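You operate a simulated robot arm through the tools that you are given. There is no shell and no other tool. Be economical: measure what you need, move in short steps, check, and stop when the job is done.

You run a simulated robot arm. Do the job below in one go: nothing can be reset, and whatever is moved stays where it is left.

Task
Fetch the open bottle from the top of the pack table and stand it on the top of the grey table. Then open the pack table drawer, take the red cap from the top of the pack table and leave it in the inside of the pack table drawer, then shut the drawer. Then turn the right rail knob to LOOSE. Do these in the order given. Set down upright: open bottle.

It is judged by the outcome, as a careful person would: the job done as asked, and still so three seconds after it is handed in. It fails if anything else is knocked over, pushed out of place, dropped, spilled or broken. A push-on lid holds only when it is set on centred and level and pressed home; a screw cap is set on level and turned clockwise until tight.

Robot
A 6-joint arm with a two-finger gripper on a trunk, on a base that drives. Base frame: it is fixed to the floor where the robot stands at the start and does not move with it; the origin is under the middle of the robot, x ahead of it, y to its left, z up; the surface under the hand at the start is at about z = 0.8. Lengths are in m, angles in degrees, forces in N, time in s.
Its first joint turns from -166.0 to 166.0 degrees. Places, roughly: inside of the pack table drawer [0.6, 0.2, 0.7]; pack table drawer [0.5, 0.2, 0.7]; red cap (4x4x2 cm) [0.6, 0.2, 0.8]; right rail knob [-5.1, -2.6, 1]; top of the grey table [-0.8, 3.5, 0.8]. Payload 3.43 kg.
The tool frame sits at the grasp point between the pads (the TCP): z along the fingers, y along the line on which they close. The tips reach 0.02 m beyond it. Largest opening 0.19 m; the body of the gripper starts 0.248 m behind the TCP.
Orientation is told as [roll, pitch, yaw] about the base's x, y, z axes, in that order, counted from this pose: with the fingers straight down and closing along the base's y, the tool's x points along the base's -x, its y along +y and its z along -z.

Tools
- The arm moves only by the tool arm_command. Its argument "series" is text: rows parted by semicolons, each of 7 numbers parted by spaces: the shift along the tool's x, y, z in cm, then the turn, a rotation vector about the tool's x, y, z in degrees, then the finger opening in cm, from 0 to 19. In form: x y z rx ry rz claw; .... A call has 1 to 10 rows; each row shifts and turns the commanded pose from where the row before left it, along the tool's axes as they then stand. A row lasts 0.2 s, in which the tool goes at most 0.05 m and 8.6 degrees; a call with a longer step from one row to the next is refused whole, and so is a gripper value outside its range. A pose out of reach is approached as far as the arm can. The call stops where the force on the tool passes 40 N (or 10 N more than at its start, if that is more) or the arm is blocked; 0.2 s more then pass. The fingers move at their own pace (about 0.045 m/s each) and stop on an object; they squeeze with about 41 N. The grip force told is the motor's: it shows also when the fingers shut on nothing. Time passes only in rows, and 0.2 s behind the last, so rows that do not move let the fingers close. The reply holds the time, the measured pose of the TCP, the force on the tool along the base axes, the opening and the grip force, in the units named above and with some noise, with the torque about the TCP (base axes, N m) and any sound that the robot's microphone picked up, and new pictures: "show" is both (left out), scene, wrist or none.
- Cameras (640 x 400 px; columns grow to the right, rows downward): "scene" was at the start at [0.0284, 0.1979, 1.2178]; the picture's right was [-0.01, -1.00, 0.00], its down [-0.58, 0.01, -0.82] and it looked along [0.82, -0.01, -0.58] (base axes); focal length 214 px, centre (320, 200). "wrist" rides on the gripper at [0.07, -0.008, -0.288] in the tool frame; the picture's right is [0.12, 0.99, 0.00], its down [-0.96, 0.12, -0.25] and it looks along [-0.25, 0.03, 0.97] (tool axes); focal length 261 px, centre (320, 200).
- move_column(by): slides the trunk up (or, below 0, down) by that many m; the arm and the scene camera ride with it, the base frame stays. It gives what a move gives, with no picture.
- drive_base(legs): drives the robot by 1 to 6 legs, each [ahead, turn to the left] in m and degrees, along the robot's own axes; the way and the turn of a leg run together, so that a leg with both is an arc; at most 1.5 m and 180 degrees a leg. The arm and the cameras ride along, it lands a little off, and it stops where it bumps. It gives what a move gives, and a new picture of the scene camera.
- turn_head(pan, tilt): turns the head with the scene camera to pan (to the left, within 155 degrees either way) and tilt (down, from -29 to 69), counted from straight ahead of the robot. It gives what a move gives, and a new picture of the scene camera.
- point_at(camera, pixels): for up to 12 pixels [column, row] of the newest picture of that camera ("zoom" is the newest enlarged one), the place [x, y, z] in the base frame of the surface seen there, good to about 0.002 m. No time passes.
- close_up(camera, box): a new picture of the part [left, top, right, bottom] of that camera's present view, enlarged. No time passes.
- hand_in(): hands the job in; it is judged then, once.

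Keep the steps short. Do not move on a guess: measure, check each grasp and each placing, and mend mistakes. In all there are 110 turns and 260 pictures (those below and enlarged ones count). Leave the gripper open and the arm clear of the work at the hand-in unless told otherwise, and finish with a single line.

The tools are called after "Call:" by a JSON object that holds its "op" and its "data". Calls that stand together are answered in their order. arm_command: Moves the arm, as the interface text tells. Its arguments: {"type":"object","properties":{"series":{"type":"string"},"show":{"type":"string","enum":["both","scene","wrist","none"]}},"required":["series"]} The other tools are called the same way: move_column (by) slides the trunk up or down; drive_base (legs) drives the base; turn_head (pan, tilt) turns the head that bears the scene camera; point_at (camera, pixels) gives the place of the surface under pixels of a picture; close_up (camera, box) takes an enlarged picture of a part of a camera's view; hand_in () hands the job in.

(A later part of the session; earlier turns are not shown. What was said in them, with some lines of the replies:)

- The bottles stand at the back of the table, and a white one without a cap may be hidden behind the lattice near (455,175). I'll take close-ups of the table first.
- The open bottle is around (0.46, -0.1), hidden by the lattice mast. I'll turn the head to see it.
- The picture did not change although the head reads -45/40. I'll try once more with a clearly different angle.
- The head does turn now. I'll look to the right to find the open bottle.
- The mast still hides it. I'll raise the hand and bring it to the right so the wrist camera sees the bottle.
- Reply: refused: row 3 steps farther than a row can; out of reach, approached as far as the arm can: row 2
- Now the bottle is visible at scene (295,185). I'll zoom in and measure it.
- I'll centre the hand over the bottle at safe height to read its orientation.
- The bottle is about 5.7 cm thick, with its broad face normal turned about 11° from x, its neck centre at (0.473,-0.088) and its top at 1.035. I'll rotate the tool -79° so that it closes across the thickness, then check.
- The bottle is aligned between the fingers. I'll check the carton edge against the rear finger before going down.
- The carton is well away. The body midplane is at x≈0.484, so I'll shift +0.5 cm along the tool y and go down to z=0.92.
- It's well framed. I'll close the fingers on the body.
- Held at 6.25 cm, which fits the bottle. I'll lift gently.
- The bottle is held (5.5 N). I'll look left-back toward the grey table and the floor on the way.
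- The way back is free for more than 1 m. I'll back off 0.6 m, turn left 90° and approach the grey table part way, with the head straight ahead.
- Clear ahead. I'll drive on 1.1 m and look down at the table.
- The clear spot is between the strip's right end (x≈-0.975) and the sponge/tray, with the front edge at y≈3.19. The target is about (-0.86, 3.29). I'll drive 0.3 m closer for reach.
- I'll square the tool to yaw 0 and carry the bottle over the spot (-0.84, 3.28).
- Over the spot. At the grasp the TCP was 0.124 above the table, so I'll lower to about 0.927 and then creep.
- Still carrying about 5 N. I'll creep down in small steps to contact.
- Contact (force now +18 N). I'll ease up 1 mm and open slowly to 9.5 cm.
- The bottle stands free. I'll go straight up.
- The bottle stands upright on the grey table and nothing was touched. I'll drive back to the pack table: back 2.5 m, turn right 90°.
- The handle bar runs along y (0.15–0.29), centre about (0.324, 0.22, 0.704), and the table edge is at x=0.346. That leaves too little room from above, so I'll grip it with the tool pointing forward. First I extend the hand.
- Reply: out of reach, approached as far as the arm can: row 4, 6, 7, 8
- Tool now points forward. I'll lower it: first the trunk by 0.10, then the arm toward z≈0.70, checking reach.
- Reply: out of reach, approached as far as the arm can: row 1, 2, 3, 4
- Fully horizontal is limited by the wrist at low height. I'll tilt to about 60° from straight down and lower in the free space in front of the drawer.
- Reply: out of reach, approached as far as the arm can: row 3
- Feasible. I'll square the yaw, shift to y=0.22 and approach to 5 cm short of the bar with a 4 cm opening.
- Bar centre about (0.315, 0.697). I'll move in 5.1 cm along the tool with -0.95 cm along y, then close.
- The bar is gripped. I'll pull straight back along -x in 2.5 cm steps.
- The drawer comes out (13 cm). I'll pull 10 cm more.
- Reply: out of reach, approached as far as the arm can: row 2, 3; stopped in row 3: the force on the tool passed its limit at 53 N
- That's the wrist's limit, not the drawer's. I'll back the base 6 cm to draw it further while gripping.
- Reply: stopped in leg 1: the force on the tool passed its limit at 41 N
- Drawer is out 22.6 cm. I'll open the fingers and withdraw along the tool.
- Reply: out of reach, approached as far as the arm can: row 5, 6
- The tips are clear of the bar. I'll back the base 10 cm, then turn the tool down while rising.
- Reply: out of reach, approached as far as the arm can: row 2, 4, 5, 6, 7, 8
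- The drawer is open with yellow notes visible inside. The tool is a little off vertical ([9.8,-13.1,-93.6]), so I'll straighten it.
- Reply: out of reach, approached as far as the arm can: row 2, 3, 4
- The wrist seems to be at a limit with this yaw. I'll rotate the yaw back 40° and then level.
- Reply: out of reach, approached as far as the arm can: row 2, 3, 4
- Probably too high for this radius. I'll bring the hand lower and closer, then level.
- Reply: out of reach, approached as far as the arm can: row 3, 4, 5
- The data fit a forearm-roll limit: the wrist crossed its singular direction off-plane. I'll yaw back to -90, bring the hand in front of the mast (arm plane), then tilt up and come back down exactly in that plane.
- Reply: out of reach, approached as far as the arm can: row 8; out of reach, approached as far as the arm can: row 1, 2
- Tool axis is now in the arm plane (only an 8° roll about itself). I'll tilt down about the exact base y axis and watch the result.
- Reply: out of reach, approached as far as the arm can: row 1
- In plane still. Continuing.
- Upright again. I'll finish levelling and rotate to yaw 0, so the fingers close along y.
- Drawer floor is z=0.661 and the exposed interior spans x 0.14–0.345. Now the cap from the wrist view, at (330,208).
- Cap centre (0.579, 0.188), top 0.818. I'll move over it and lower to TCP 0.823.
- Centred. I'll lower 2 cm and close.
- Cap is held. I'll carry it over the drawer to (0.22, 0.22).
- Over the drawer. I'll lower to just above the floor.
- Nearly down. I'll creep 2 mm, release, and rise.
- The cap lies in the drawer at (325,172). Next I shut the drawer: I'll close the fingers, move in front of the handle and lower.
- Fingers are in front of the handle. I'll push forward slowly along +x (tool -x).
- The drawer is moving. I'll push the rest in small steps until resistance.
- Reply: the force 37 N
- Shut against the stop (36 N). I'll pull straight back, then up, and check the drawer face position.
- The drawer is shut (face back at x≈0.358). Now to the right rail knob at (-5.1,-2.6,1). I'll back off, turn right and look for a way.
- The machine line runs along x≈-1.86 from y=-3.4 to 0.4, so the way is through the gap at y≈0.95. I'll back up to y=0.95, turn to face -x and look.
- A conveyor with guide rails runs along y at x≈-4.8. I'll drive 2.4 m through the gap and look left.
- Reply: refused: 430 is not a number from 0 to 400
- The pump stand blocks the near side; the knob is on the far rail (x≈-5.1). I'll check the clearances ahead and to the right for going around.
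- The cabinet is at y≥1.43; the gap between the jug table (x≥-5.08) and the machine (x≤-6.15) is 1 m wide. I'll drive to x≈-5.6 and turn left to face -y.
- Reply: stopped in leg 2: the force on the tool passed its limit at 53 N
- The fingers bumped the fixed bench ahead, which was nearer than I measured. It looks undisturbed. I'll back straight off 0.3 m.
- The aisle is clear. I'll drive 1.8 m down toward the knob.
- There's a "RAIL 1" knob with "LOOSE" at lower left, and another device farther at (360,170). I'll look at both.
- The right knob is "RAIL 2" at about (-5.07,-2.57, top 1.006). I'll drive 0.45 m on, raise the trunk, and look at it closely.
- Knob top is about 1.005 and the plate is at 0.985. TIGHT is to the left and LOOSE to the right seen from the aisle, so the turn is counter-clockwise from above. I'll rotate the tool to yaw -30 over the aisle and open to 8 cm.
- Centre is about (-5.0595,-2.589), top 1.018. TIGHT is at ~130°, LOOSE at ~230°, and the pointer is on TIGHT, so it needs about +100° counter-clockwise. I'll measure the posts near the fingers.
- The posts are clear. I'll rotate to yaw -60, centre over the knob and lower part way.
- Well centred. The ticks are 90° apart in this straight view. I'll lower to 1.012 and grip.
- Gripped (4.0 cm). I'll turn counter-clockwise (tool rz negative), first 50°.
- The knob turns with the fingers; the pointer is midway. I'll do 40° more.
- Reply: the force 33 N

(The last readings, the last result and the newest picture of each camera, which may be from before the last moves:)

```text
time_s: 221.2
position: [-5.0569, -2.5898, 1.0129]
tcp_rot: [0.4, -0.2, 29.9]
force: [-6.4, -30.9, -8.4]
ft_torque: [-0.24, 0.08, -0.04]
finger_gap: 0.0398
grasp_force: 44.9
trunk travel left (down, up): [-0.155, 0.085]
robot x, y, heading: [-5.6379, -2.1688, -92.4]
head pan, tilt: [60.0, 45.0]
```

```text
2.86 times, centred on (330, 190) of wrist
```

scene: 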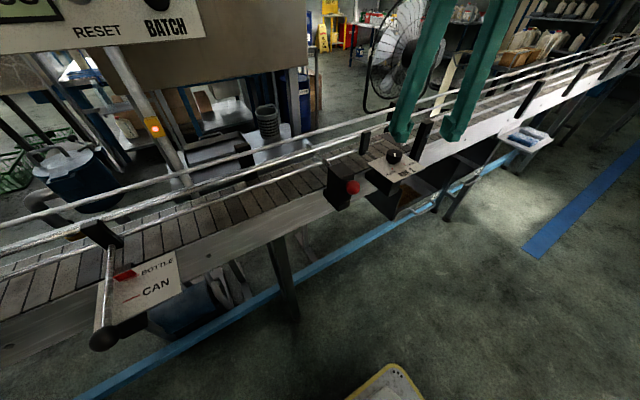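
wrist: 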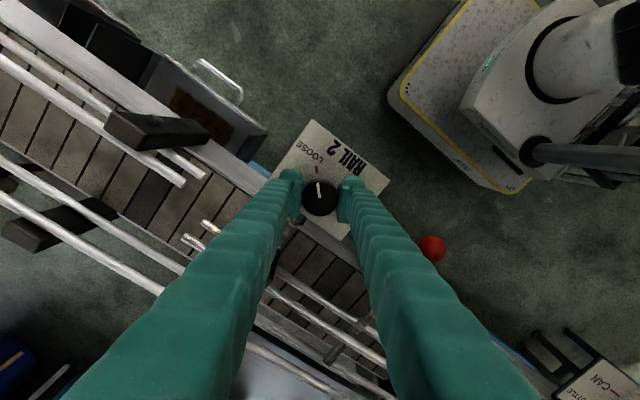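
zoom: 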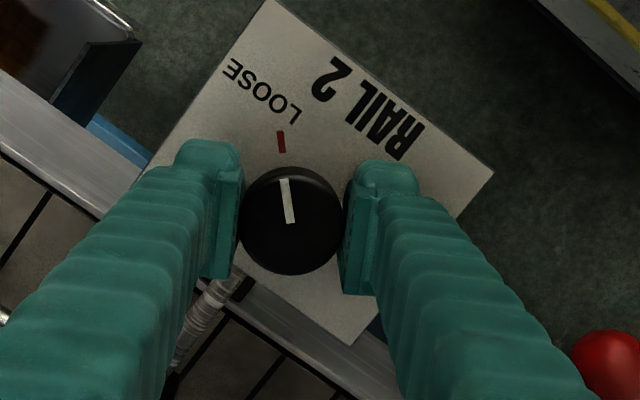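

The pointer is on the LOOSE tick. I'll release and rise straight up, then check.

Call:
{"op": "arm_command", "data": {"series": "0 0 0 0 0 0 4.5; 0 0 0 0 0 0 6; 0 0 0 0 0 0 7; 0 0 -2 0 0 0 7; 0 0 -3 0 0 0 7; 0 0 -4 0 0 0 7; 0 0 0 0 0 0 7", "show": "wrist"}}

Call:
{"op": "close_up", "data": {"camera": "wrist", "box": [240, 120, 420, 260]}}

```text
time_s: 222.8
position: [-5.0576, -2.589, 1.1059]
tcp_rot: [0.4, -0.2, 30.2]
force: [0.3, -0.7, -0.3]
ft_torque: [0.01, 0.01, 0.0]
finger_gap: 0.0699
grasp_force: 0.1
trunk travel left (down, up): [-0.155, 0.085]
robot x, y, heading: [-5.6389, -2.1679, -92.1]
head pan, tilt: [60.0, 45.0]
```

wrist: 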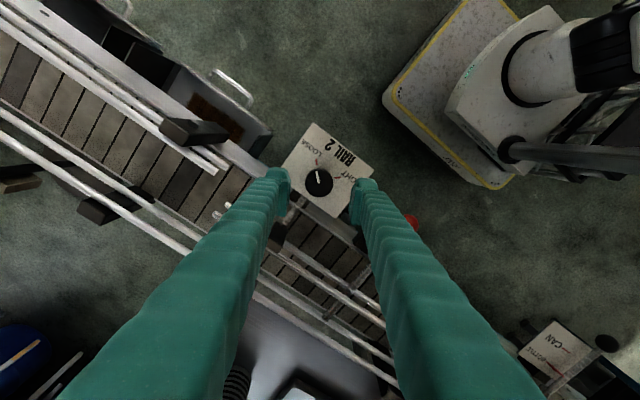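

```text
2.86 times, centred on (330, 190) of wrist
```

zoom: 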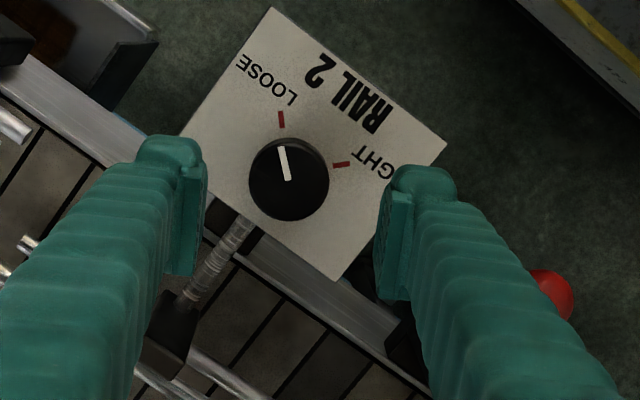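

The knob points to LOOSE. I'll move the hand clear over the aisle.

Call:
{"op": "arm_command", "data": {"series": "3.9 2.2 0 0 0 0 9; 3.9 2.2 0 0 0 0 11; 3.9 2.2 0 0 0 0 13; 3.9 2.2 0 0 0 0 15; 3.9 2.2 0 0 0 0 15; 3.9 2.2 0 0 0 0 15; 0 0 0 0 0 0 15", "show": "scene"}}

Call:
{"op": "close_up", "data": {"camera": "scene", "box": [310, 110, 450, 220]}}

```text
time_s: 224.4
position: [-5.3262, -2.5902, 1.1061]
tcp_rot: [0.4, -0.1, 30.0]
force: [-0.6, -0.1, 0.1]
ft_torque: [-0.06, 0.01, -0.02]
finger_gap: 0.1499
grasp_force: 0.0
trunk travel left (down, up): [-0.155, 0.085]
robot x, y, heading: [-5.6401, -2.1671, -92.2]
head pan, tilt: [60.0, 45.0]
```

scene: 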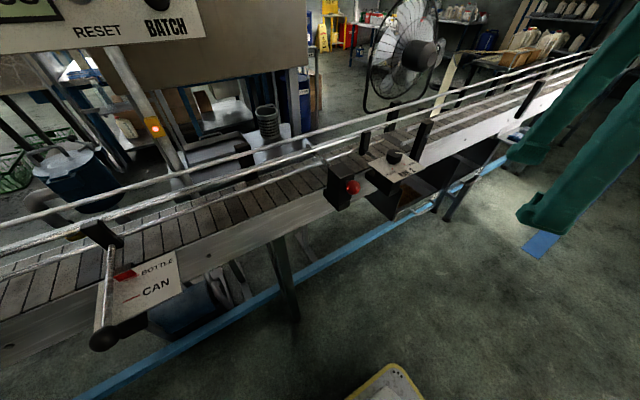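

```text
3.64 times, centred on (380, 165) of scene
```

zoom: 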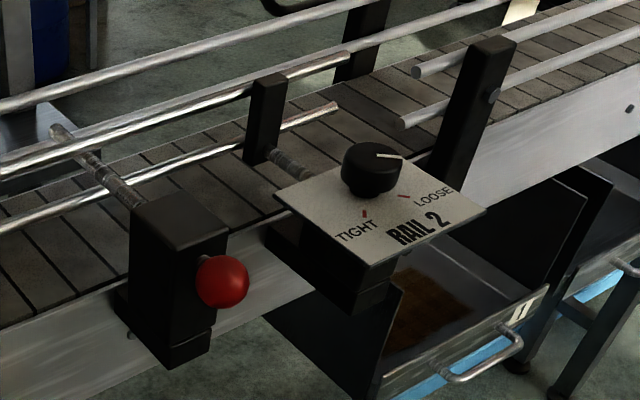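

All three parts are done and checked in the views: the bottle upright on the grey table, the cap in the shut drawer, and the right rail knob on LOOSE. The gripper is open and clear, so I'm handing in.

Call:
{"op": "hand_in", "data": {}}

```text
The job is handed in.
```

The open bottle stands upright on the grey table, the red cap is in the shut pack table drawer, and the right rail knob (RAIL 2) is at LOOSE; on the way the closed fingers once bumped a fixed bench at about 53 N, with no visible damage or movement.
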